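You operate a simulated robot arm through the tools that you are given. There is no shell and no other tool. Be economical: measure what you need, move in short steps, check, and stop when the job is done.

Carry out the task below with a simulated robot arm. There is one attempt and no reset: what you move stays moved.

TASK
Clamp the short reed that the slip names in the stand and polish its mark off.
Fine: use the polishing block and put it back; leave the other reed and its mark.
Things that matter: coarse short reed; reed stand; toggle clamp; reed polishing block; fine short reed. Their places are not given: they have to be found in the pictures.

It is judged by the outcome, as a careful person would: the job done as asked, and still so three seconds after it is handed in. It fails if anything else is knocked over, pushed out of place, dropped, spilled or broken.

THE ROBOT
A 6-joint arm with a two-finger parallel gripper, fixed in place. Base frame: the origin is at the foot of the arm, x ahead of it, y to its left, z up; the work surface is at about z = 0.8. Lengths are in m, angles in degrees, forces in N, time in s.
With the tool pointing down near the work surface it reaches from about 0.26 to 0.68 m from the base axis. Its first joint turns from -66.0 to 66.0 degrees. Payload 2.9 kg.
Tool frame: the origin (TCP) lies between the finger pads and is the grasp point; the fingertips stand 0.03 m ahead of it; z points along the fingers, y is the line along which they close. The gripper opens to 0.11 m. The fingers are 0.02 m wide and 0.01 m thick; the gripper's body (0.048 by 0.112 m) begins 0.055 m behind the TCP.
Orientation is that of the tool frame in the base frame, as [roll, pitch, yaw] about the fixed x, y, z axes, in that order (R = Rz(yaw) Ry(pitch) Rx(roll)). With the fingers straight down and closing along the base's y, the tool's x points along the base's -x, its y along +y and its z along -z.

THE INTERFACE
- The arm moves only by the tool nudge_tool. Its arguments are lists of equal length, an entry for each row: "translation": the shift along the base's x, y, z in m, a list of three; "rotation": the turn, a rotation vector about the base's x, y, z in degrees, a list of three; "gripper": the finger opening in m, from 0 to 0.11. In form: {"translation": [[x, y, z], ...], "rotation": [[ax, ay, az], ...], "gripper": [gripper, ...]}. A call has 1 to 8 rows; each row shifts and turns the commanded pose from where the row before left it. A row lasts 0.2 s, in which the tool goes at most 0.05 m and 8.6 degrees; a call with a longer step from one row to the next is refused whole, and so is a gripper value outside its range. A pose out of reach is approached as far as the arm can. The call stops where the force on the tool passes 70 N (or 10 N more than at its start, if that is more) or the arm is blocked; 0.2 s more then pass. The fingers move at their own pace (about 0.108 m/s each) and stop on an object; they squeeze with about 23 N. The grip force told is the motor's: it shows also when the fingers shut on nothing. Time passes only in rows, and 0.2 s behind the last, so rows that do not move let the fingers close. It gives the time, the measured TCP pose, the force on the tool (base axes), the opening and the grip force at its end, in the units of the frame above (readings bear some noise), and new pictures: "show" is both (left out), scene, wrist or none.
- Cameras (640 x 400 px; columns grow to the right, rows downward): "scene" is fixed at [0.0655, 0.4153, 1.3991]; the picture's right is [-0.82, -0.58, 0.00], its down [-0.26, 0.37, -0.89] and it looks along [0.52, -0.73, -0.45] (base axes); focal length 312 px, centre (320, 200). "wrist" rides on the gripper at [-0.036, 0, -0.057] in the tool frame; the picture's right is [0.00, -1.00, 0.00], its down [0.97, 0.00, -0.24] and it looks along [0.24, 0.00, 0.97] (tool axes); focal length 218 px, centre (320, 200).
- pixel_to_xyz(camera, pixels): for up to 12 pixels [column, row] of the newest picture of that camera ("zoom" is the newest enlarged one), the place [x, y, z] in the base frame of the surface seen there, good to about 0.002 m, but the place of the scene camera against the robot may be out by one fixed shift of up to 0.018 m in any direction. No time passes.
- close_up(camera, box): a new picture of the part [left, top, right, bottom] of that camera's present view, enlarged. No time passes.
- finish_job(): hands the job in; it is judged then, once.

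Work in short steps. Measure before you move; look again where a grasp or a placing could have gone wrong, and mend it. You have 80 turns and 120 pictures in all, the two below and enlarged ones among them. Open the gripper and draw the arm clear of the work before you hand the job in, unless the task says otherwise; then end with one line.

The tools are called after "Request:" as a command line: name --argument value ..., lists and objects as JSON in quotes. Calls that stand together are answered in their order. nudge_tool: Moves the arm, as the interface text tells. Its arguments: {"type":"object","properties":{"translation":{"type":"array","items":{"type":"array","items":{"type":"number"}}},"rotation":{"type":"array","items":{"type":"array","items":{"type":"number"}}},"gripper":{"type":"array","items":{"type":"number"}},"show":{"type":"string","enum":["both","scene","wrist","none"]}},"required":["translation","rotation","gripper"]} The other tools are called the same way: pixel_to_xyz (camera, pixels) gives the place of the surface under pixels of a picture; close_up (camera, box) takes an enlarged picture of a part of a camera's view; finish_job () hands the job in.

At the start:

```text
t: 0.0
ee_pos: [0.3661, -0.1063, 1.1364]
ee_rot: [180.0, -0.1, 180.0]
wrist_force: [-0.2, -0.1, -0.2]
width: 0.1099
gripper_force: 0.0
```

scene: 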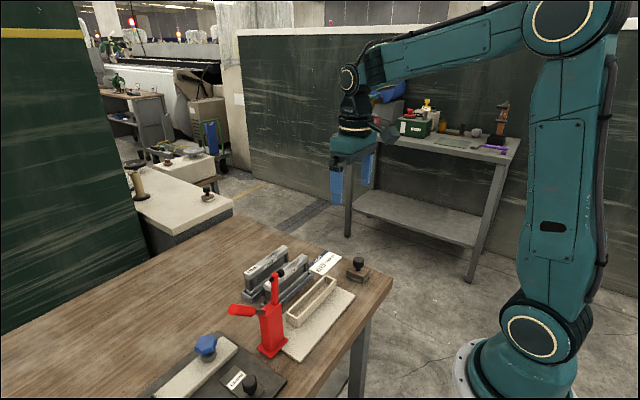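
wrist: 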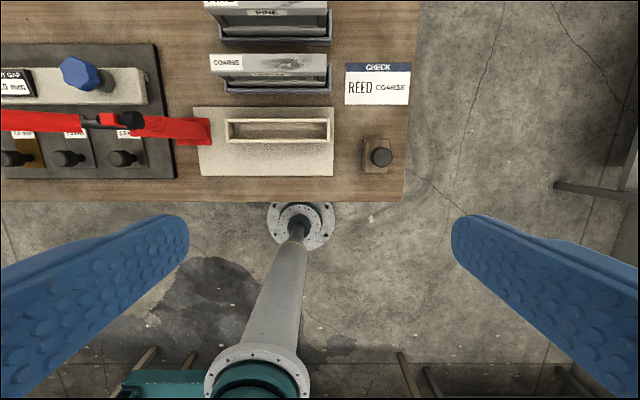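

The slip at wrist (377,85) reads "REED COARSE". I enlarge the work area in both views.

Request:
close_up --camera "wrist" --box '[180, 0, 420, 200]'

Request:
close_up --camera "scene" --box '[140, 230, 400, 400]'

Request:
close_up --camera "wrist" --box '[0, 30, 220, 190]'

```text
2.00 times, centred on (300, 100) of wrist
```

zoom: 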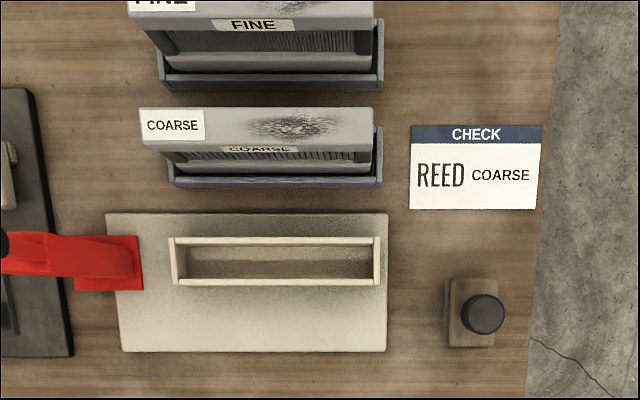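

```text
2.35 times, centred on (270, 315) of scene
```

zoom: 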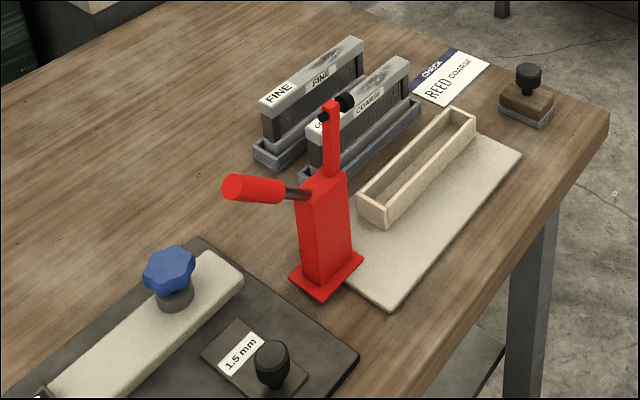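

```text
2.50 times, centred on (110, 110) of wrist
```

zoom: 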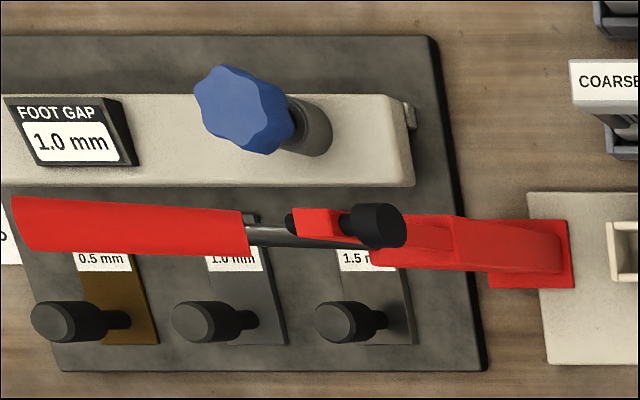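

The slip names COARSE. The reed at wrist (265,65) has a dark smudge on its top, and the block is at (380,155). I measure the key points.

Request:
pixel_to_xyz --camera "wrist" --pixels '[[212, 56], [212, 74], [325, 56], [325, 74], [232, 124], [330, 124], [330, 138], [230, 139], [280, 130], [382, 156], [368, 165], [200, 110]]'

Request:
pixel_to_xyz --camera "wrist" --pixels '[[10, 122], [75, 122], [95, 121], [130, 120], [150, 125], [190, 128], [205, 131], [268, 81], [223, 90], [328, 92], [270, 65], [110, 120]]'

Request:
pixel_to_xyz --camera "scene" --pixels '[[230, 309], [252, 311], [274, 275], [280, 272], [270, 315], [276, 340], [358, 262], [357, 273], [265, 284], [305, 260], [260, 309], [274, 300]]'

```text
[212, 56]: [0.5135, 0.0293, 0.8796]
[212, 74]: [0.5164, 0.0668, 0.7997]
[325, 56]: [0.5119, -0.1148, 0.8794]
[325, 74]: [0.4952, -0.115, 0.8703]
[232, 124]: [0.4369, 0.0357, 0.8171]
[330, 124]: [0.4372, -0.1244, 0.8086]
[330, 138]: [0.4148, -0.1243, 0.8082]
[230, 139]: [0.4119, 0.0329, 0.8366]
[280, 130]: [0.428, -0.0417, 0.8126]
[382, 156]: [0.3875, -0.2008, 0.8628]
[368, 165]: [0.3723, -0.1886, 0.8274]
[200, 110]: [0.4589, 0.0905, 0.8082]
```

```text
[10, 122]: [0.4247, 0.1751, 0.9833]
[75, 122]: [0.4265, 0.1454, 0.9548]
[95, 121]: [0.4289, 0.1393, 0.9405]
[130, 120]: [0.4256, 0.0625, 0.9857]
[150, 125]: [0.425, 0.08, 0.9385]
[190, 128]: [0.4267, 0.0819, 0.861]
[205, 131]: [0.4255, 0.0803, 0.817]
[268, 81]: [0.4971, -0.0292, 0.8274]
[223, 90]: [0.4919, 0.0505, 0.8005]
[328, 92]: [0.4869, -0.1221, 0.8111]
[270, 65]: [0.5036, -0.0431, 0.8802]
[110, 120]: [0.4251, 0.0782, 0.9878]
```

```text
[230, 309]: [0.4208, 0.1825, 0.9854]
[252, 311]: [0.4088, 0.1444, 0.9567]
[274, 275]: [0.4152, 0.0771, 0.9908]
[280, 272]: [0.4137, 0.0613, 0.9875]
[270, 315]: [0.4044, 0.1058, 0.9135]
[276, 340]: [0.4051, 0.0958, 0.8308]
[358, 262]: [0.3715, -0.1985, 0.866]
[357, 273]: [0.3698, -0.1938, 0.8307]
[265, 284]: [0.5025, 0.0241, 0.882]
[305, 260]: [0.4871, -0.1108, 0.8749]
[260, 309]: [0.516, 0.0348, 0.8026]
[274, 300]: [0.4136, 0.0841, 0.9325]
```

The coarse reed's top is at z≈0.88, x≈0.494–0.515, y≈−0.115–0.03. The stand slot is at x≈0.415–0.437, with the clamp at y≈0.08. I turn the tool −90° about z, so the fingers close along x, and move above the reed.

Request:
nudge_tool --translation '[[0.0165, 0.008, 0], [0.0165, 0.008, 0], [0.0165, 0.008, 0], [0.0165, 0.008, 0], [0.0165, 0.008, 0], [0.0165, 0.008, 0], [0.0165, 0.008, 0], [0.0165, 0.007, 0]]' --rotation '[[0, 0, -8.5], [0, 0, -8.5], [0, 0, -8.5], [0, 0, -8.5], [0, 0, -8.5], [0, 0, -8.5], [0, 0, -8.5], [0, 0, -8.5]]' --gripper '[0.11, 0.11, 0.11, 0.11, 0.11, 0.11, 0.11, 0.11]' --show "none"

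Request:
nudge_tool --translation '[[0.002, 0, -0.03], [0.002, 0, -0.03], [0.002, 0, -0.03], [0, 0, 0]]' --rotation '[[0, 0, -8], [0, 0, -7], [0, 0, -7], [0, 0, 0]]' --gripper '[0.06, 0.06, 0.06, 0.06]'

```text
t: 1.8
ee_pos: [0.4984, -0.0432, 1.138]
ee_rot: [-180.0, 0.0, 111.9]
wrist_force: [0.4, -0.4, 0.2]
width: 0.11
gripper_force: 0.1
```

```text
t: 2.8
ee_pos: [0.5029, -0.0439, 1.044]
ee_rot: [-179.9, 0.0, 89.9]
wrist_force: [0.2, 0.1, 0.4]
width: 0.0597
gripper_force: 0.0
```

scene: 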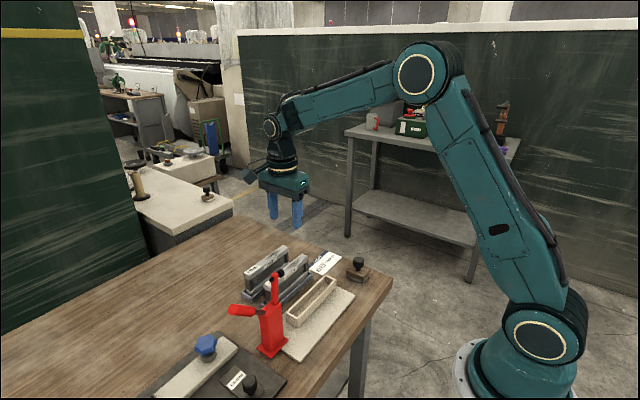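
wrist: 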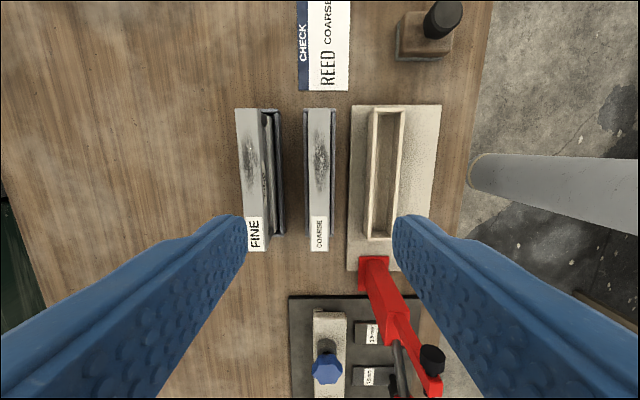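

I'm above the reed. I measure the reed and slot edges from here.

Request:
close_up --camera "wrist" --box '[220, 90, 460, 270]'

Request:
pixel_to_xyz --camera "wrist" --pixels '[[308, 110], [330, 110], [312, 249], [326, 249], [304, 180], [331, 180], [373, 112], [400, 112], [370, 235], [390, 237], [242, 180], [385, 175]]'

```text
2.22 times, centred on (340, 180) of wrist
```

zoom: 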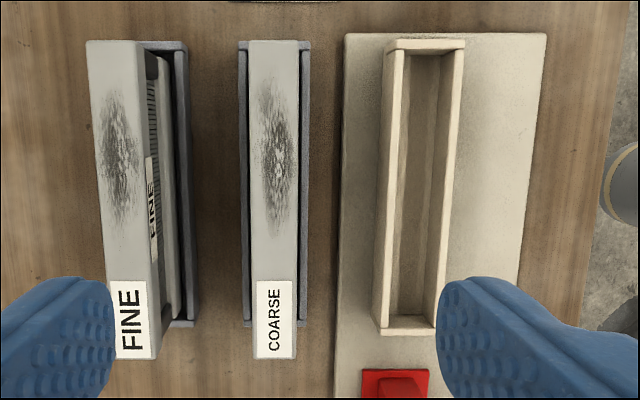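

```text
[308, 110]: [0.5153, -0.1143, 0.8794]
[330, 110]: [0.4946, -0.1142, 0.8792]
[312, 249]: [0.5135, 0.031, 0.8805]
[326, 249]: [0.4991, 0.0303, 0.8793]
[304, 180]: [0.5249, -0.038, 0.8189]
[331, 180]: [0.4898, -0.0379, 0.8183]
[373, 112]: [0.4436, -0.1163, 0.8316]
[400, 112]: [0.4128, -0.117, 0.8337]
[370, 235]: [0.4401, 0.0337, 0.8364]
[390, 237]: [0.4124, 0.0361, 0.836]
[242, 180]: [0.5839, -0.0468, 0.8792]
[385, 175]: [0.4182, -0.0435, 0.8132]
```

Request:
pixel_to_xyz --camera "zoom" --pixels '[[387, 45], [462, 44], [396, 120], [448, 120], [390, 200], [443, 200], [374, 326], [434, 330], [400, 317], [425, 47], [415, 180], [405, 325]]'

Request:
pixel_to_xyz --camera "zoom" --pixels '[[252, 120], [297, 120], [253, 220], [297, 220], [275, 44], [275, 355], [275, 80], [275, 215], [242, 120], [304, 120], [144, 250], [90, 100]]'

```text
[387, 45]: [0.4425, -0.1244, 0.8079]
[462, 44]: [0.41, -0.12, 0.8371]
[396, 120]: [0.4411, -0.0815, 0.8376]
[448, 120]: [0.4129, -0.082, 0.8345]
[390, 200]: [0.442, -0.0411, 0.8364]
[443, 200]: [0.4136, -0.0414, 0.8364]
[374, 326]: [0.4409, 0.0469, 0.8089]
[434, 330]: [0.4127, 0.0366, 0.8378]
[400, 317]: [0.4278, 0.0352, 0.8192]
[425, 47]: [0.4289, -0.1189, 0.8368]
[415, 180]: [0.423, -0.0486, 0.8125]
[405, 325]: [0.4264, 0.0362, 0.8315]
```

```text
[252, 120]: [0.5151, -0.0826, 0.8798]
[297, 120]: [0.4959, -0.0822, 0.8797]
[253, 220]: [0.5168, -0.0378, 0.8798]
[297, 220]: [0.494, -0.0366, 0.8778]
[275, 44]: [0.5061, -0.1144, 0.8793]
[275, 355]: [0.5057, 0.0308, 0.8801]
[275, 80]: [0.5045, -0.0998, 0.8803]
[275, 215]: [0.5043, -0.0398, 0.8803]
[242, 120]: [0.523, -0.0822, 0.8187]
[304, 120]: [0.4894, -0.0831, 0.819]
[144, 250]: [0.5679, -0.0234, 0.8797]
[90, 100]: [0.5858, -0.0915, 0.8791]
```

The reed's centre is (0.505, −0.042). The slot's centre is (0.427, −0.0415), with wall tops at z 0.8365. I descend to z 0.87 and close on the reed.

Request:
nudge_tool --translation '[[0.001, 0.001, -0.04], [0.001, 0.001, -0.04], [0, 0, -0.04], [0, 0, -0.03], [0, 0, -0.024], [0, 0, 0]]' --rotation '[[0, 0, 0], [0, 0, 0], [0, 0, 0], [0, 0, 0], [0, 0, 0], [0, 0, 0]]' --gripper '[0.06, 0.06, 0.06, 0.06, 0.06, 0.06]' --show "wrist"

```text
t: 4.2
ee_pos: [0.5074, -0.0398, 0.8727]
ee_rot: [180.0, 0.1, 90.1]
wrist_force: [-0.1, -0.1, 0.0]
width: 0.06
gripper_force: 0.0
```

wrist: 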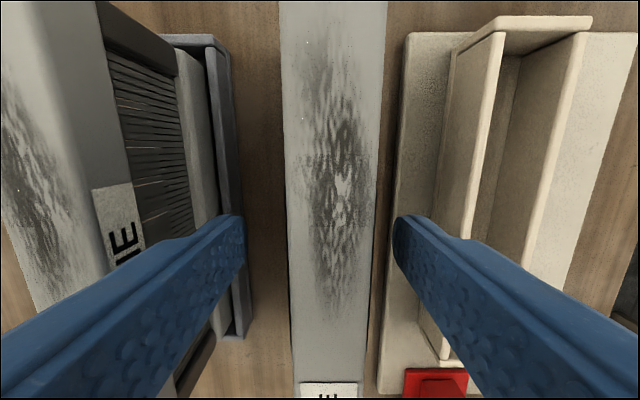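

The reed sits about 14 px right of the finger centre, roughly 3 mm toward −x. I shift −0.0025 and close.

Request:
nudge_tool --translation '[[-0.0025, -0.002, -0.002], [0, 0, 0], [0, 0, 0], [0, 0, 0]]' --rotation '[[0, 0, 0], [0, 0, 0], [0, 0, 0], [0, 0, 0]]' --gripper '[0.06, 0.03, 0.01, 0.0]' --show "wrist"

```text
t: 5.2
ee_pos: [0.5039, -0.0418, 0.871]
ee_rot: [-180.0, 0.0, 90.0]
wrist_force: [0.3, 0.0, -0.1]
width: 0.0217
gripper_force: 22.8
```

wrist: 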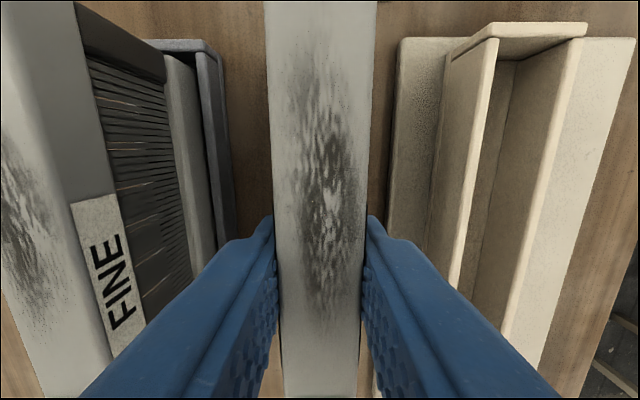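

The grip holds at width 0.0217. I lift 0.065, shift over the stand, then look.

Request:
nudge_tool --translation '[[0, 0, 0.02], [0, 0, 0.025], [0, 0, 0.02], [-0.026, 0, 0], [-0.026, 0, 0], [-0.0245, 0, 0], [0, 0, 0], [0, 0, 0]]' --rotation '[[0, 0, 0], [0, 0, 0], [0, 0, 0], [0, 0, 0], [0, 0, 0], [0, 0, 0], [0, 0, 0], [0, 0, 0]]' --gripper '[0, 0, 0, 0, 0, 0, 0, 0]'

```text
t: 7.0
ee_pos: [0.4285, -0.0417, 0.9362]
ee_rot: [180.0, 0.1, 90.0]
wrist_force: [0.4, -0.3, -2.1]
width: 0.0217
gripper_force: 23.2
```

scene: 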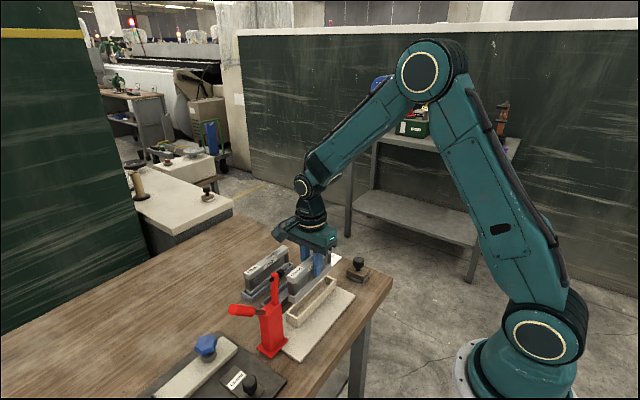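
wrist: 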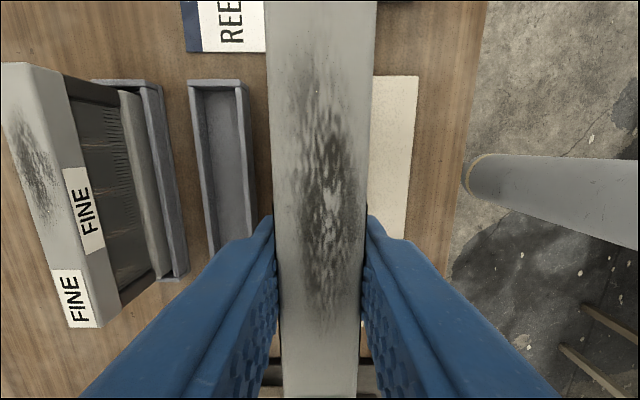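

Request:
pixel_to_xyz --camera "wrist" --pixels '[[225, 160], [275, 60], [368, 60], [280, 350], [355, 350], [320, 380], [275, 365], [418, 78]]'

Request:
close_up --camera "scene" --box '[220, 220, 380, 360]'

```text
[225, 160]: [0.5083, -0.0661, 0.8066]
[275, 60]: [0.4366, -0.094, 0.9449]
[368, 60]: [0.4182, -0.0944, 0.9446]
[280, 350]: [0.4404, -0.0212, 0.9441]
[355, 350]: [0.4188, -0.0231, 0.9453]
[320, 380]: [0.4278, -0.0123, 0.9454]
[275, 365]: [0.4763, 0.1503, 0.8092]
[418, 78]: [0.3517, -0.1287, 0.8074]
```

```text
2.86 times, centred on (300, 290) of scene
```

zoom: 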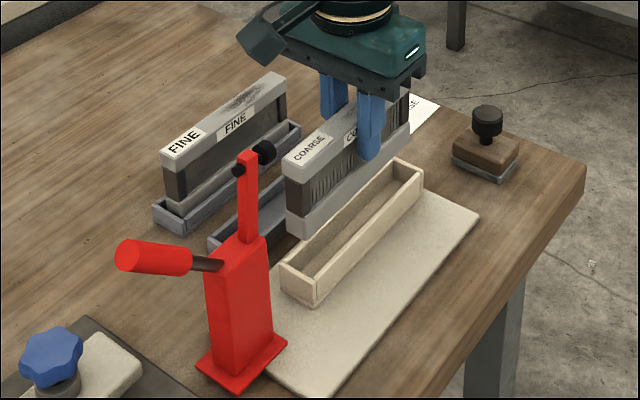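

Reed centre x is about 0.428, and its bottom is about 0.035 above the wall tops. I lower it just short of seating and watch the force.

Request:
nudge_tool --translation '[[-0.0007, 0, -0.015], [0, 0, -0.015], [0, 0, -0.01], [0, 0, -0.005], [0, 0, -0.005], [0, 0, 0]]' --rotation '[[0, 0, 0], [0, 0, 0], [0, 0, 0], [0, 0, 0], [0, 0, 0], [0, 0, 0]]' --gripper '[0, 0, 0, 0, 0, 0]' --show "scene"

Request:
close_up --camera "scene" --box '[220, 220, 380, 360]'

```text
t: 8.4
ee_pos: [0.4247, -0.043, 0.8849]
ee_rot: [180.0, 0.0, 90.0]
wrist_force: [0.3, 0.0, -2.2]
width: 0.0219
gripper_force: 23.1
```

scene: 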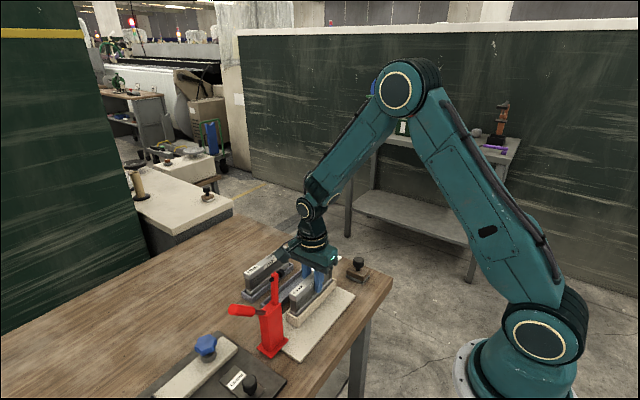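

```text
2.86 times, centred on (300, 290) of scene
```

zoom: 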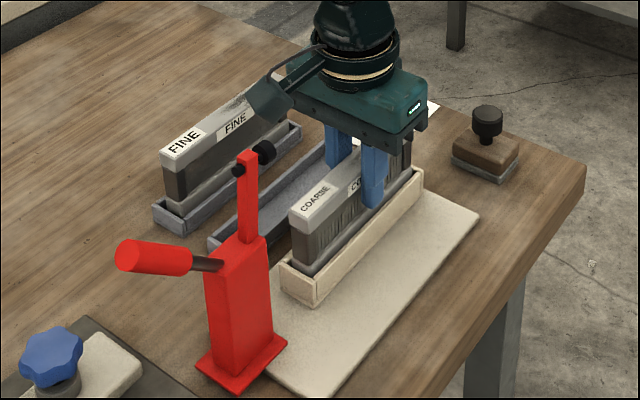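

It's inside the slot with no contact force. I lower the remaining ~9 mm.

Request:
nudge_tool --translation '[[0, 0, -0.004], [0, 0, -0.003], [0, 0, -0.002], [0, 0, 0]]' --rotation '[[0, 0, 0], [0, 0, 0], [0, 0, 0], [0, 0, 0]]' --gripper '[0, 0, 0, 0]' --show "none"

```text
t: 9.4
ee_pos: [0.4262, -0.0434, 0.8776]
ee_rot: [180.0, 0.0, 90.0]
wrist_force: [-2.4, 1.3, 13.6]
width: 0.0217
gripper_force: 23.2
```

It's seated: 15 N of contact at the expected height. I release, rise and look.

Request:
nudge_tool --translation '[[0, 0, 0.001], [0, 0, 0], [0, 0, 0], [0, 0, 0.03], [0, 0, 0.05], [0, 0, 0.05], [0, 0, 0]]' --rotation '[[0, 0, 0], [0, 0, 0], [0, 0, 0], [0, 0, 0], [0, 0, 0], [0, 0, 0], [0, 0, 0]]' --gripper '[0.03, 0.045, 0.05, 0.05, 0.05, 0.05, 0.05]'

Request:
close_up --camera "scene" --box '[220, 220, 380, 360]'

```text
t: 11.0
ee_pos: [0.4245, -0.042, 1.0076]
ee_rot: [179.9, 0.1, 89.9]
wrist_force: [-0.1, -0.6, 0.0]
width: 0.0502
gripper_force: 0.1
```

scene: 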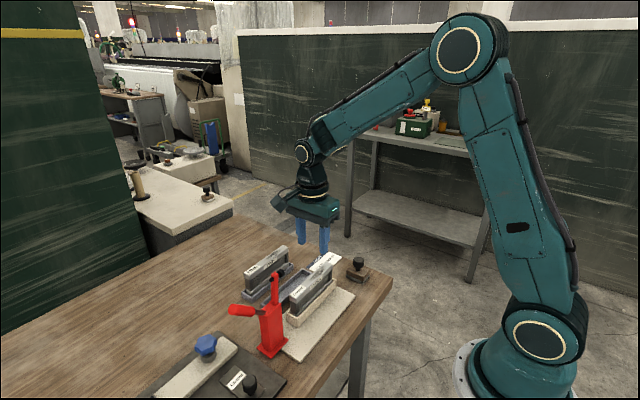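
wrist: 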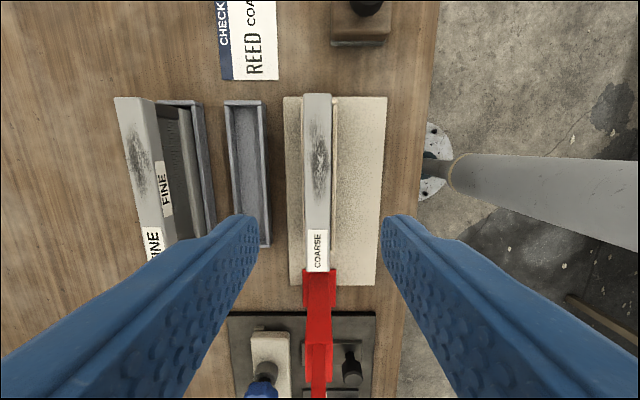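

```text
2.86 times, centred on (300, 290) of scene
```

zoom: 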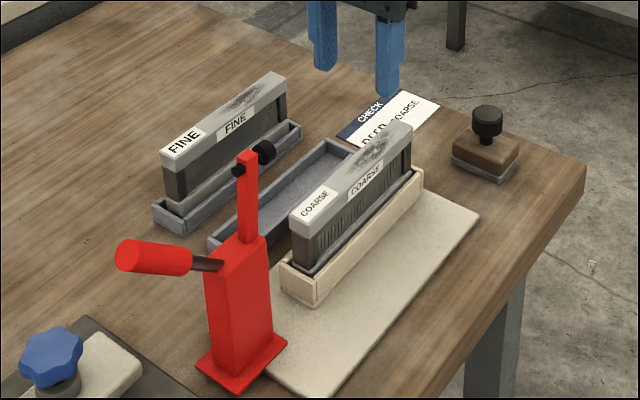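

The reed is seated. Now I measure the clamp's handle, arm and pivot.

Request:
close_up --camera "scene" --box '[215, 260, 315, 370]'

```text
3.64 times, centred on (265, 315) of scene
```

zoom: 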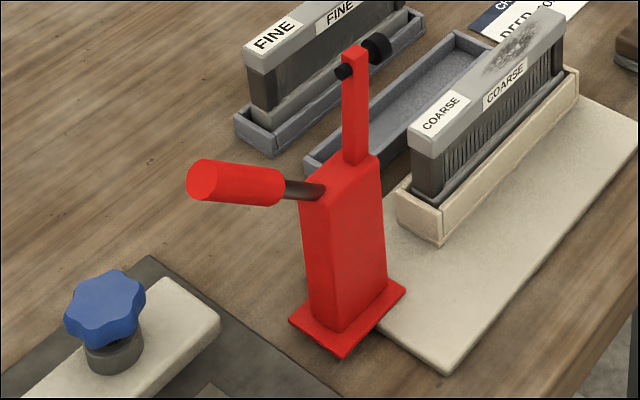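

Request:
pixel_to_xyz --camera "zoom" --pixels '[[203, 180], [198, 165], [205, 196], [240, 185], [275, 188], [298, 190], [318, 192], [352, 155], [356, 110], [355, 60], [378, 48], [435, 125]]'

Request:
pixel_to_xyz --camera "zoom" --pixels '[[230, 165], [230, 200], [265, 172], [265, 200], [345, 70], [372, 150], [305, 205], [330, 210], [335, 320], [378, 165], [365, 190], [335, 175]]'

```text
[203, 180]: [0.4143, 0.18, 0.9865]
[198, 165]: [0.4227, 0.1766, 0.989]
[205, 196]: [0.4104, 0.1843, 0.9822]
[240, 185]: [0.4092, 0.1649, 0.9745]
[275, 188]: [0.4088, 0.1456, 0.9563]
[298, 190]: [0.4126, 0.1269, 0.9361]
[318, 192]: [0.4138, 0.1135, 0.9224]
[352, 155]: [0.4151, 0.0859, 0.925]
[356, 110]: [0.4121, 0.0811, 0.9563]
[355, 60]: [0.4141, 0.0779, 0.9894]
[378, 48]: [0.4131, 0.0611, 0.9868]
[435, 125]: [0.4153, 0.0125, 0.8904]
```

```text
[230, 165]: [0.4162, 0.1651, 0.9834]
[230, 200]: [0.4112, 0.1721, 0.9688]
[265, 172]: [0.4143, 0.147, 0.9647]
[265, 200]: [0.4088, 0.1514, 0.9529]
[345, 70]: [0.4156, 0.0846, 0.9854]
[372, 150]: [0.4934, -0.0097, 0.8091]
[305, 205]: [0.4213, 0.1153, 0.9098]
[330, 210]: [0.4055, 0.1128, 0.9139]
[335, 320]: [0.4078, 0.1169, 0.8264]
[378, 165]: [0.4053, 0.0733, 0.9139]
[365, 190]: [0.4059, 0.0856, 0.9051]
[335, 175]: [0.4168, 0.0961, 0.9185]
```

The handle runs up at ~45° toward +y, from rod to tip at (0.426, 0.18, 0.985). The pivot is near (y 0.091, z 0.895). I go above the handle to grip it across x.

Request:
nudge_tool --translation '[[0, 0, 0.05], [0, 0.042, 0.01], [0, 0.042, 0], [0, 0.042, 0], [0, 0.042, 0], [0.001, 0.04, 0], [0, 0, 0]]' --rotation '[[0, 0, 0], [0, 0, 0], [0, 0, 0], [0, 0, 0], [0, 0, 0], [0, 0, 0], [0, 0, 0]]' --gripper '[0.06, 0.06, 0.06, 0.06, 0.06, 0.06, 0.06]'

```text
t: 12.6
ee_pos: [0.4258, 0.1668, 1.0671]
ee_rot: [-180.0, 0.0, 89.9]
wrist_force: [0.5, 0.0, -0.4]
width: 0.06
gripper_force: 0.0
```

scene: 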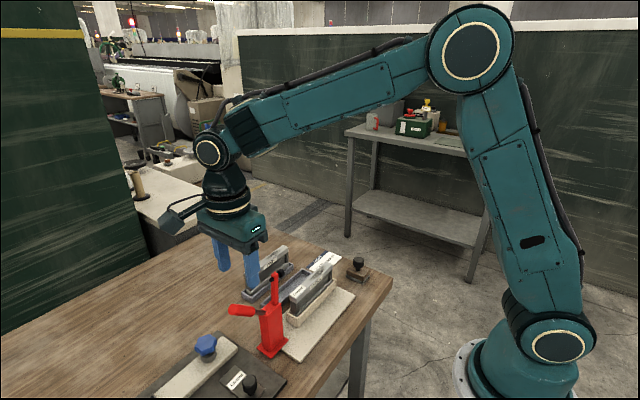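
wrist: 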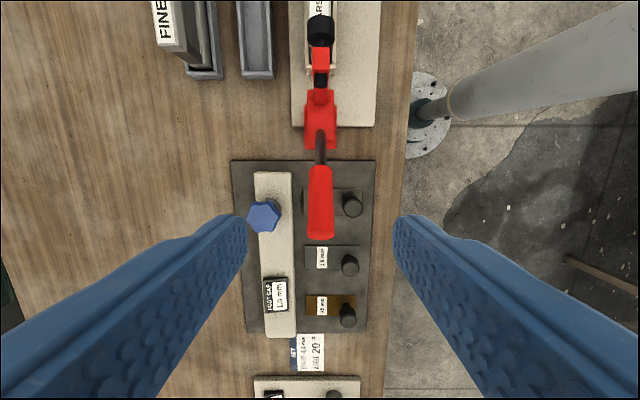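

The handle is at column 320, centred between the fingers. I check its heights.

Request:
pixel_to_xyz --camera "wrist" --pixels '[[320, 235], [320, 225], [320, 200], [320, 175], [321, 150], [310, 220], [331, 220], [320, 55], [320, 35], [320, 95], [320, 130]]'

```text
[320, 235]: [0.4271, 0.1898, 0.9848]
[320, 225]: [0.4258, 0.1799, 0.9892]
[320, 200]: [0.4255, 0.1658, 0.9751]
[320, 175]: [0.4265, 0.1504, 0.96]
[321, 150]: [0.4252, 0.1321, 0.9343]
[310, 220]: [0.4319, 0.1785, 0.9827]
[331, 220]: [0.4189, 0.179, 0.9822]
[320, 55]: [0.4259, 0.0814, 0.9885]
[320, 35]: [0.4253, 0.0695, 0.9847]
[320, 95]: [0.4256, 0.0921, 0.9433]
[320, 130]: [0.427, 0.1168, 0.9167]
```

I descend to the handle axis at (y 0.168, z 0.963).

Request:
nudge_tool --translation '[[0, 0, -0.03], [0, 0, -0.03], [0, 0, -0.03], [0, 0.001, -0.014], [0, 0, 0]]' --rotation '[[0, 0, 0], [0, 0, 0], [0, 0, 0], [0, 0, 0], [0, 0, 0]]' --gripper '[0.05, 0.05, 0.05, 0.05, 0.05]' --show "wrist"

```text
t: 13.8
ee_pos: [0.426, 0.1661, 0.9649]
ee_rot: [-180.0, 0.1, 89.9]
wrist_force: [0.4, 0.5, 0.1]
width: 0.0502
gripper_force: 0.0
```

wrist: 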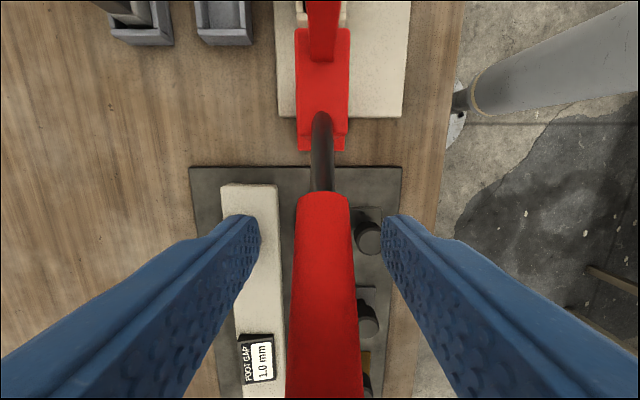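

Centred. I close on the handle.

Request:
nudge_tool --translation '[[0, 0, 0], [0, 0, 0], [0, 0, 0]]' --rotation '[[0, 0, 0], [0, 0, 0], [0, 0, 0]]' --gripper '[0.02, 0.01, 0.0]' --show "none"

```text
t: 14.6
ee_pos: [0.4254, 0.1675, 0.9639]
ee_rot: [-179.9, -0.1, 90.1]
wrist_force: [-10.0, 1.0, 0.9]
width: 0.0182
gripper_force: 44.7
```

Gripped at width 0.018. I swing the handle about 20° along an arc around the pivot (y 0.090, z 0.888) and check.

Request:
nudge_tool --translation '[[-0.0005, -0.0069, 0.0066], [0, -0.0074, 0.0059], [0, -0.008, 0.0052], [0, -0.0083, 0.0046], [0, 0, 0]]' --rotation '[[0, 0, 0], [0, 0, 0], [0, 0, 0], [0, 0, 0], [0, 0, 0]]' --gripper '[0, 0, 0, 0, 0]' --show "scene"

Request:
close_up --camera "scene" --box '[215, 230, 335, 360]'

```text
t: 15.8
ee_pos: [0.4256, 0.1373, 0.9851]
ee_rot: [-180.0, -0.1, 90.1]
wrist_force: [-6.6, 16.3, -14.3]
width: 0.0181
gripper_force: 44.6
```

scene: 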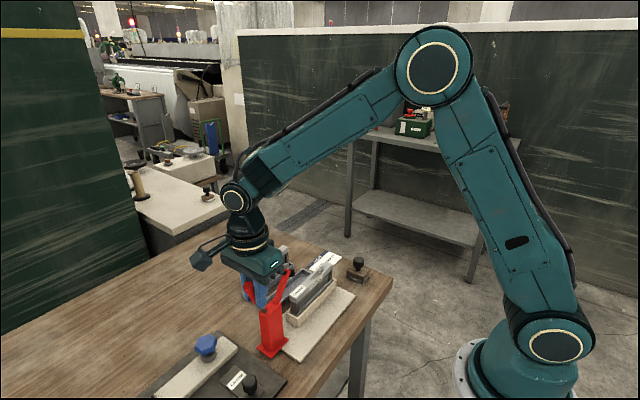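

```text
3.08 times, centred on (275, 295) of scene
```

zoom: 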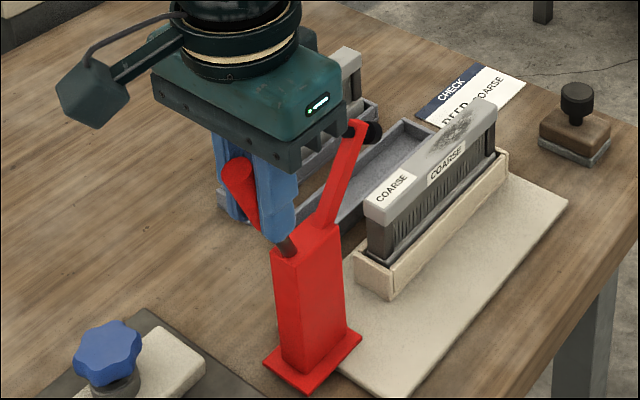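

The clamp is turning: the arm tips toward the reed, with ~20 N of tangential resistance. I continue another 20°.

Request:
nudge_tool --translation '[[0, -0.0087, 0.0034], [0, -0.0091, 0.0027], [0, -0.0092, 0.0019], [0, -0.0094, 0.0012], [0, 0, 0]]' --rotation '[[0, 0, 0], [0, 0, 0], [0, 0, 0], [0, 0, 0], [0, 0, 0]]' --gripper '[0, 0, 0, 0, 0]' --show "scene"

Request:
close_up --camera "scene" --box '[215, 230, 335, 360]'

```text
t: 17.0
ee_pos: [0.425, 0.0995, 0.9929]
ee_rot: [-179.7, 0.1, 89.9]
wrist_force: [-19.7, 8.7, -17.9]
width: 0.0178
gripper_force: 45.0
```

scene: 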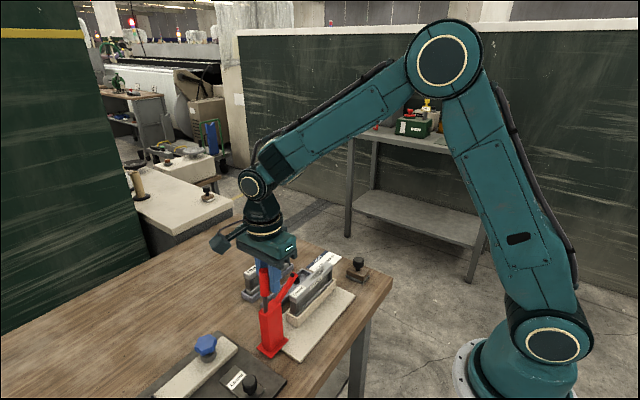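

```text
3.08 times, centred on (275, 295) of scene
```

zoom: 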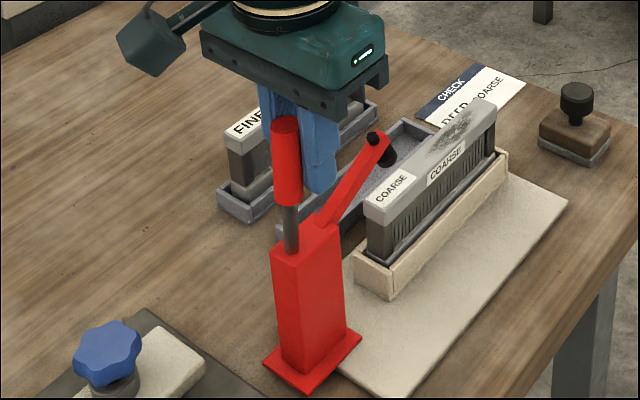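

The handle is now vertical and still gripped. The true pivot looks like (y 0.097, z 0.892), R≈0.10. I correct inward and ease the x force.

Request:
nudge_tool --translation '[[-0.001, -0.0069, -0.0015], [-0.0005, -0.007, -0.0007], [0, -0.0069, -0.001], [0, -0.0069, -0.0016], [0, 0, 0]]' --rotation '[[0, 0, 0], [0, 0, 0], [0, 0, 0], [0, 0, 0], [0, 0, 0]]' --gripper '[0, 0, 0, 0, 0]' --show "scene"

Request:
close_up --camera "scene" --box '[215, 230, 335, 360]'

```text
t: 18.2
ee_pos: [0.4254, 0.072, 0.99]
ee_rot: [179.9, 0.0, 89.9]
wrist_force: [0.2, -0.2, 0.1]
width: 0.0
gripper_force: 38.2
```

scene: 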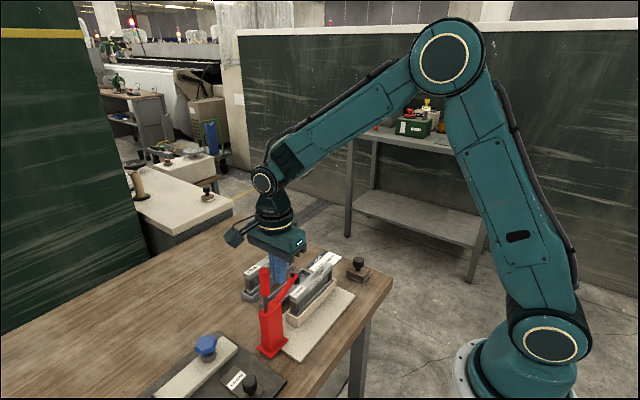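

```text
3.08 times, centred on (275, 295) of scene
```

zoom: 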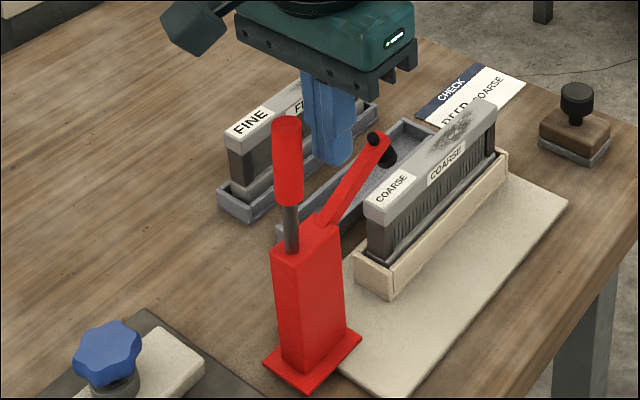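

The fingers slipped off: width is 0 and the handle stays near vertical. I rise, go to the handle's +y side with closed fingers, and push it over instead.

Request:
nudge_tool --translation '[[0, 0, 0.04], [0.002, 0.02, 0.03], [0, 0.035, 0], [0, 0.025, 0], [0, 0, 0]]' --rotation '[[0, 0, 0], [0, 0, 0], [0, 0, 0], [0, 0, 0], [0, 0, 0]]' --gripper '[0, 0, 0, 0, 0]' --show "wrist"

```text
t: 19.4
ee_pos: [0.429, 0.1512, 1.0588]
ee_rot: [180.0, 0.0, 90.0]
wrist_force: [-0.4, 0.7, -0.9]
width: 0.0
gripper_force: 37.2
```

wrist: 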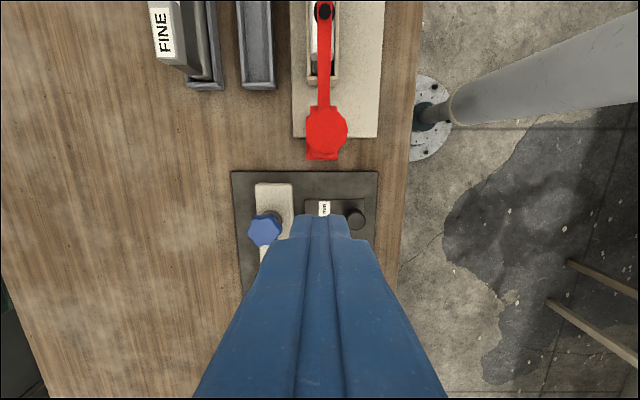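

Request:
pixel_to_xyz --camera "wrist" --pixels '[[326, 131], [326, 112], [326, 150], [306, 131], [346, 131], [323, 12], [324, 70], [325, 157]]'

```text
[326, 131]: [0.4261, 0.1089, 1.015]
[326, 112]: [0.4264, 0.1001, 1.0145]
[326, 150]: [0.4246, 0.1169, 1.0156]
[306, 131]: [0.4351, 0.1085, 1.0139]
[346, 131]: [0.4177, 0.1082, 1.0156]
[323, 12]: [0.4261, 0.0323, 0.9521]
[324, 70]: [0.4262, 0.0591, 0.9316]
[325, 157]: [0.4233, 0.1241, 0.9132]
```

The handle is vertical: its tip is at (0.426, 0.1085, 1.0145), so the pivot is ~(y 0.1085, z 0.905). I lower behind it and push toward −y.

Request:
nudge_tool --translation '[[-0.002, 0, -0.025], [0, 0, -0.025], [0, -0.012, 0], [0, -0.012, 0], [0, -0.012, 0], [0, -0.012, -0.002], [0, 0, 0]]' --rotation '[[0, 0, 0], [0, 0, 0], [0, 0, 0], [0, 0, 0], [0, 0, 0], [0, 0, 0], [0, 0, 0]]' --gripper '[0, 0, 0, 0, 0, 0, 0]' --show "scene"

Request:
close_up --camera "scene" --box '[215, 230, 335, 360]'

```text
t: 21.0
ee_pos: [0.4254, 0.1053, 1.0089]
ee_rot: [179.9, -0.2, 90.3]
wrist_force: [0.4, 9.1, 2.0]
width: 0.0
gripper_force: 37.4
```

scene: 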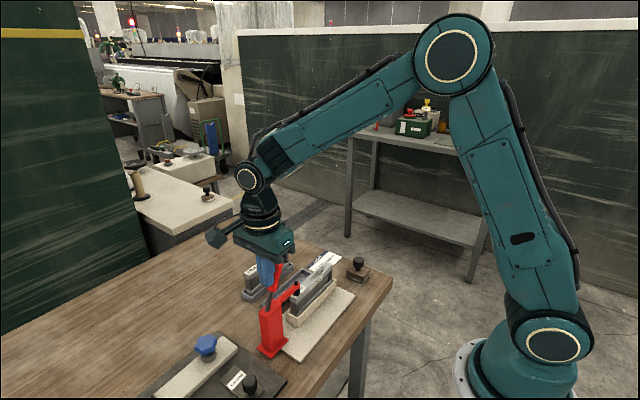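

```text
3.08 times, centred on (275, 295) of scene
```

zoom: 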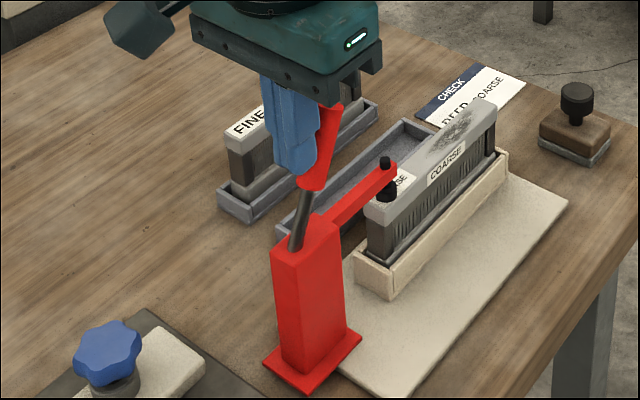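

It's pushing well at 9 N, and the pad is nearly on the reed's end. I continue in small steps.

Request:
nudge_tool --translation '[[0, -0.006, -0.001], [0, -0.006, -0.001], [0, -0.005, -0.001], [0, -0.004, -0.001], [0, 0, 0]]' --rotation '[[0, 0, 0], [0, 0, 0], [0, 0, 0], [0, 0, 0], [0, 0, 0]]' --gripper '[0, 0, 0, 0, 0]' --show "scene"

Request:
close_up --camera "scene" --box '[215, 230, 335, 360]'

```text
t: 21.6
ee_pos: [0.4248, 0.1034, 1.008]
ee_rot: [179.5, -1.2, 92.3]
wrist_force: [-1.9, 13.5, 2.0]
width: 0.0
gripper_force: 37.5
stopped in row 3: the force on the tool passed its limit (the readings are from after the stop); the commanded pose is now the measured one
```

scene: 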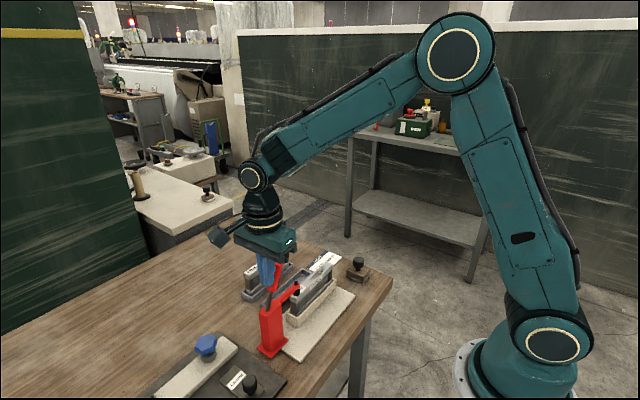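

```text
3.08 times, centred on (275, 295) of scene
```

zoom: 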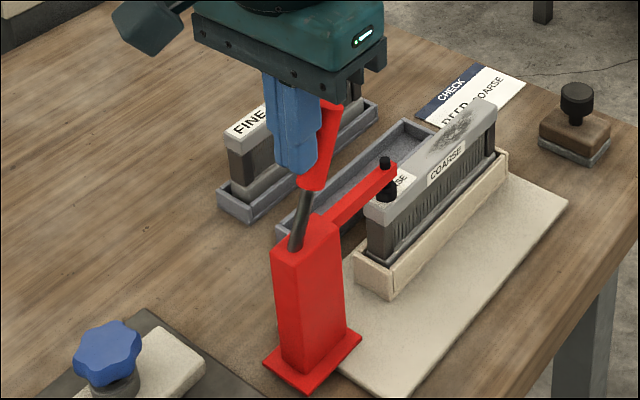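

The push stopped on a firm limit, and the arm looks horizontal with its pad on the reed. I back off and check from above.

Request:
nudge_tool --translation '[[0, 0.02, 0], [0, 0.02, 0.03], [0, -0.01, 0.04], [0, -0.04, 0.0], [0, -0.04, 0.0], [0, -0.03, 0], [0, 0, 0]]' --rotation '[[0, 0, 0], [0, 0, -2.3], [0, 0, 0], [0, 0, 0], [0, 0, 0], [0, 0, 0], [0, 0, 0]]' --gripper '[0, 0, 0, 0, 0, 0.06, 0.09]'

Request:
close_up --camera "scene" --box '[215, 230, 335, 360]'

```text
t: 23.2
ee_pos: [0.4209, 0.023, 1.0773]
ee_rot: [179.7, -1.0, 89.6]
wrist_force: [0.4, -0.3, 1.1]
width: 0.09
gripper_force: 0.0
```

scene: 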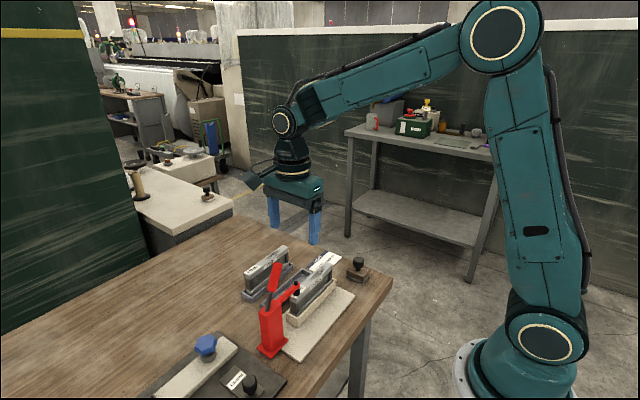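
wrist: 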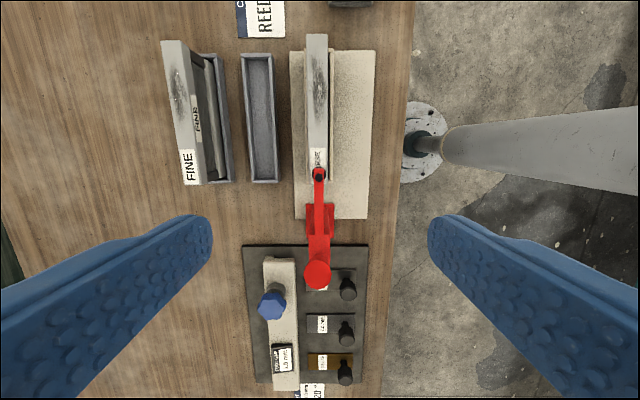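

```text
3.08 times, centred on (275, 295) of scene
```

zoom: 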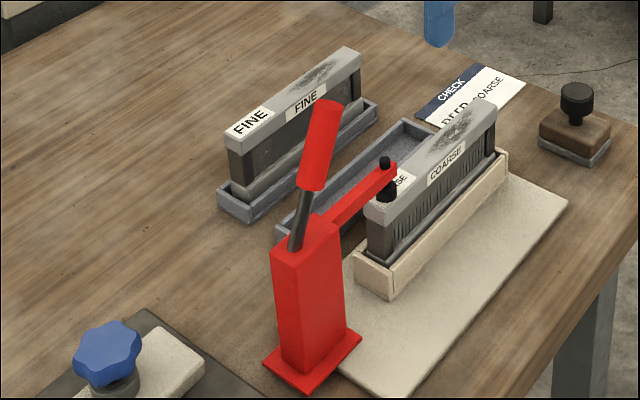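

I check the pad height against the reed's top, the handle tip, and the clamp base for any drift.

Request:
pixel_to_xyz --camera "wrist" --pixels '[[320, 175], [319, 195], [318, 270], [317, 262], [317, 150], [317, 100], [306, 100], [328, 100], [317, 36], [330, 235], [317, 215]]'

Request:
close_up --camera "scene" --box '[255, 260, 325, 330]'

Request:
close_up --camera "wrist" --box '[270, 20, 370, 200]'

```text
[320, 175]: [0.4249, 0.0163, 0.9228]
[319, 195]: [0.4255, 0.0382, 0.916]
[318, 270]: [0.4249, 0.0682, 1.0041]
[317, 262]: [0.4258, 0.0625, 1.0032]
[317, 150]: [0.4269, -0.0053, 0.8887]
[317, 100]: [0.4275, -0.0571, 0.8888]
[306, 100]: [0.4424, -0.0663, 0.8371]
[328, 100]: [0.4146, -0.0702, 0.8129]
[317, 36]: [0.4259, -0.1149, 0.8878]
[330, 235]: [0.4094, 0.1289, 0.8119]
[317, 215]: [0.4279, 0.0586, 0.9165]
```

```text
5.71 times, centred on (290, 295) of scene
```

zoom: 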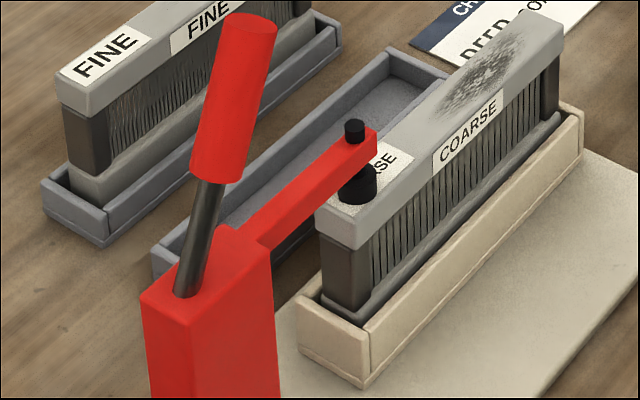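

```text
2.22 times, centred on (320, 110) of wrist
```

zoom: 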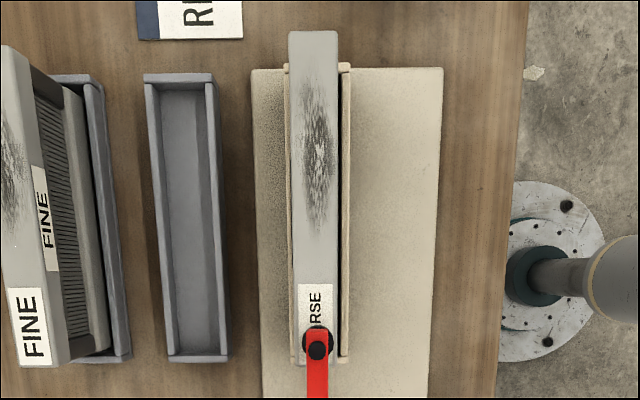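

The clamp holds the reed with its pad near y 0.013, and the handle tip is at y≈0.063. The smudge spans about y −0.098 to −0.03. I go over the polishing block, levelling the tool on the way.

Request:
nudge_tool --translation '[[0, -0.045, 0], [0, -0.045, 0], [-0.008, -0.045, 0], [-0.01, -0.045, -0.02], [-0.01, -0.04, -0.03], [-0.006, 0, -0.02], [0, 0, 0]]' --rotation '[[-1, 0.2, 0.4], [0, 0, 0], [0, 0, 0], [0, 0, 0], [0, 0, 0], [0, 0, 0], [0, 0, 0]]' --gripper '[0.06, 0.06, 0.06, 0.06, 0.06, 0.06, 0.06]'

```text
refused: row 4 steps farther than a row can; nothing moved
```

Request:
nudge_tool --translation '[[0, -0.045, 0], [0, -0.045, 0], [-0.008, -0.045, 0], [-0.01, -0.04, -0.01], [-0.01, -0.035, -0.03], [-0.006, -0.01, -0.03], [0, 0, 0]]' --rotation '[[-1, 0.2, 0.4], [0, 0, 0], [0, 0, 0], [0, 0, 0], [0, 0, 0], [0, 0, 0], [0, 0, 0]]' --gripper '[0.06, 0.06, 0.06, 0.06, 0.06, 0.06, 0.06]'

```text
t: 24.8
ee_pos: [0.3894, -0.199, 1.0061]
ee_rot: [179.6, 0.1, 89.9]
wrist_force: [-0.6, 0.7, 0.5]
width: 0.06
gripper_force: 0.1
```

scene: 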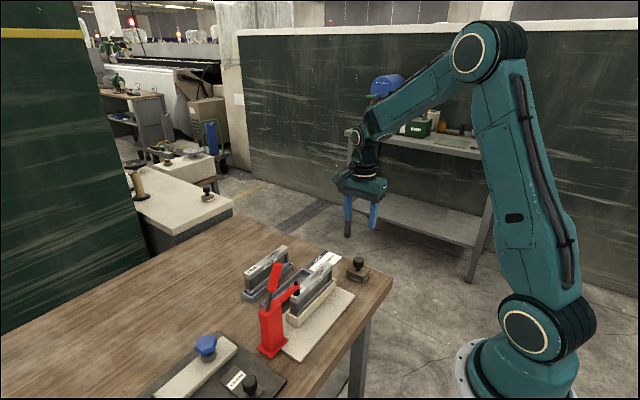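
wrist: 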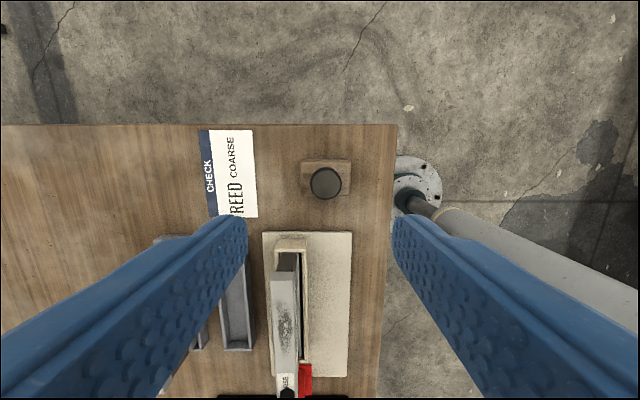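

Request:
pixel_to_xyz --camera "wrist" --pixels '[[326, 183], [312, 183], [340, 183], [326, 172], [326, 196], [304, 161], [350, 161], [304, 188], [348, 188], [326, 163], [305, 191], [345, 193]]'

Request:
close_up --camera "wrist" --box '[280, 145, 370, 215]'

Request:
close_up --camera "scene" --box '[330, 245, 390, 290]'

```text
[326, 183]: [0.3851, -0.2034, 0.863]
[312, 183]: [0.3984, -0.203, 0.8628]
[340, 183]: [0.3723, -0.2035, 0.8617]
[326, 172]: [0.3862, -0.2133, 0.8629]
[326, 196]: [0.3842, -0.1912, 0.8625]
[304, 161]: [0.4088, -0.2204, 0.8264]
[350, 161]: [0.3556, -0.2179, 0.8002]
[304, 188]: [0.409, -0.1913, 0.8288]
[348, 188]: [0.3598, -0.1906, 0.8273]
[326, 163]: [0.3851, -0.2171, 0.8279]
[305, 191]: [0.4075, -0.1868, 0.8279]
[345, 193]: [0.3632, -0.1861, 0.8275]
```

```text
5.71 times, centred on (325, 180) of wrist
```

zoom: 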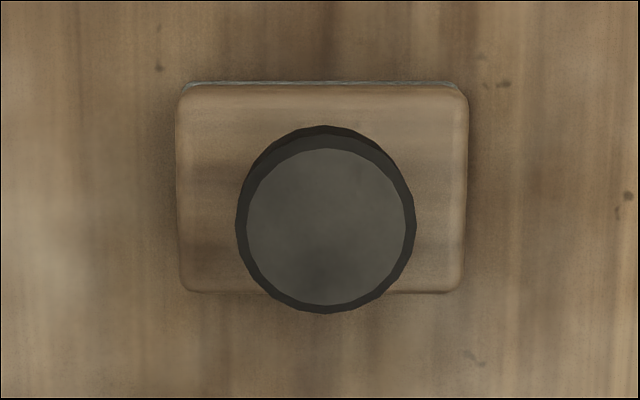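

```text
8.89 times, centred on (360, 268) of scene
```

zoom: 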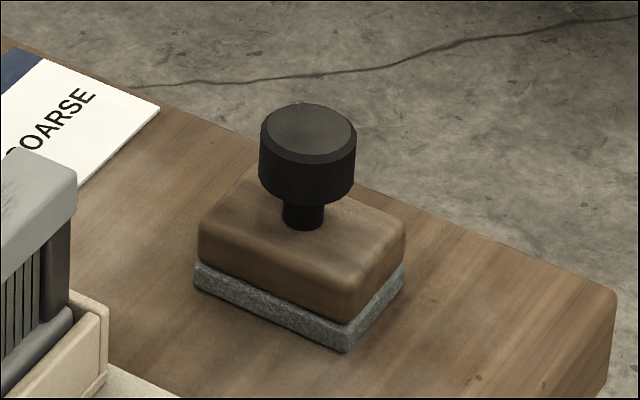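

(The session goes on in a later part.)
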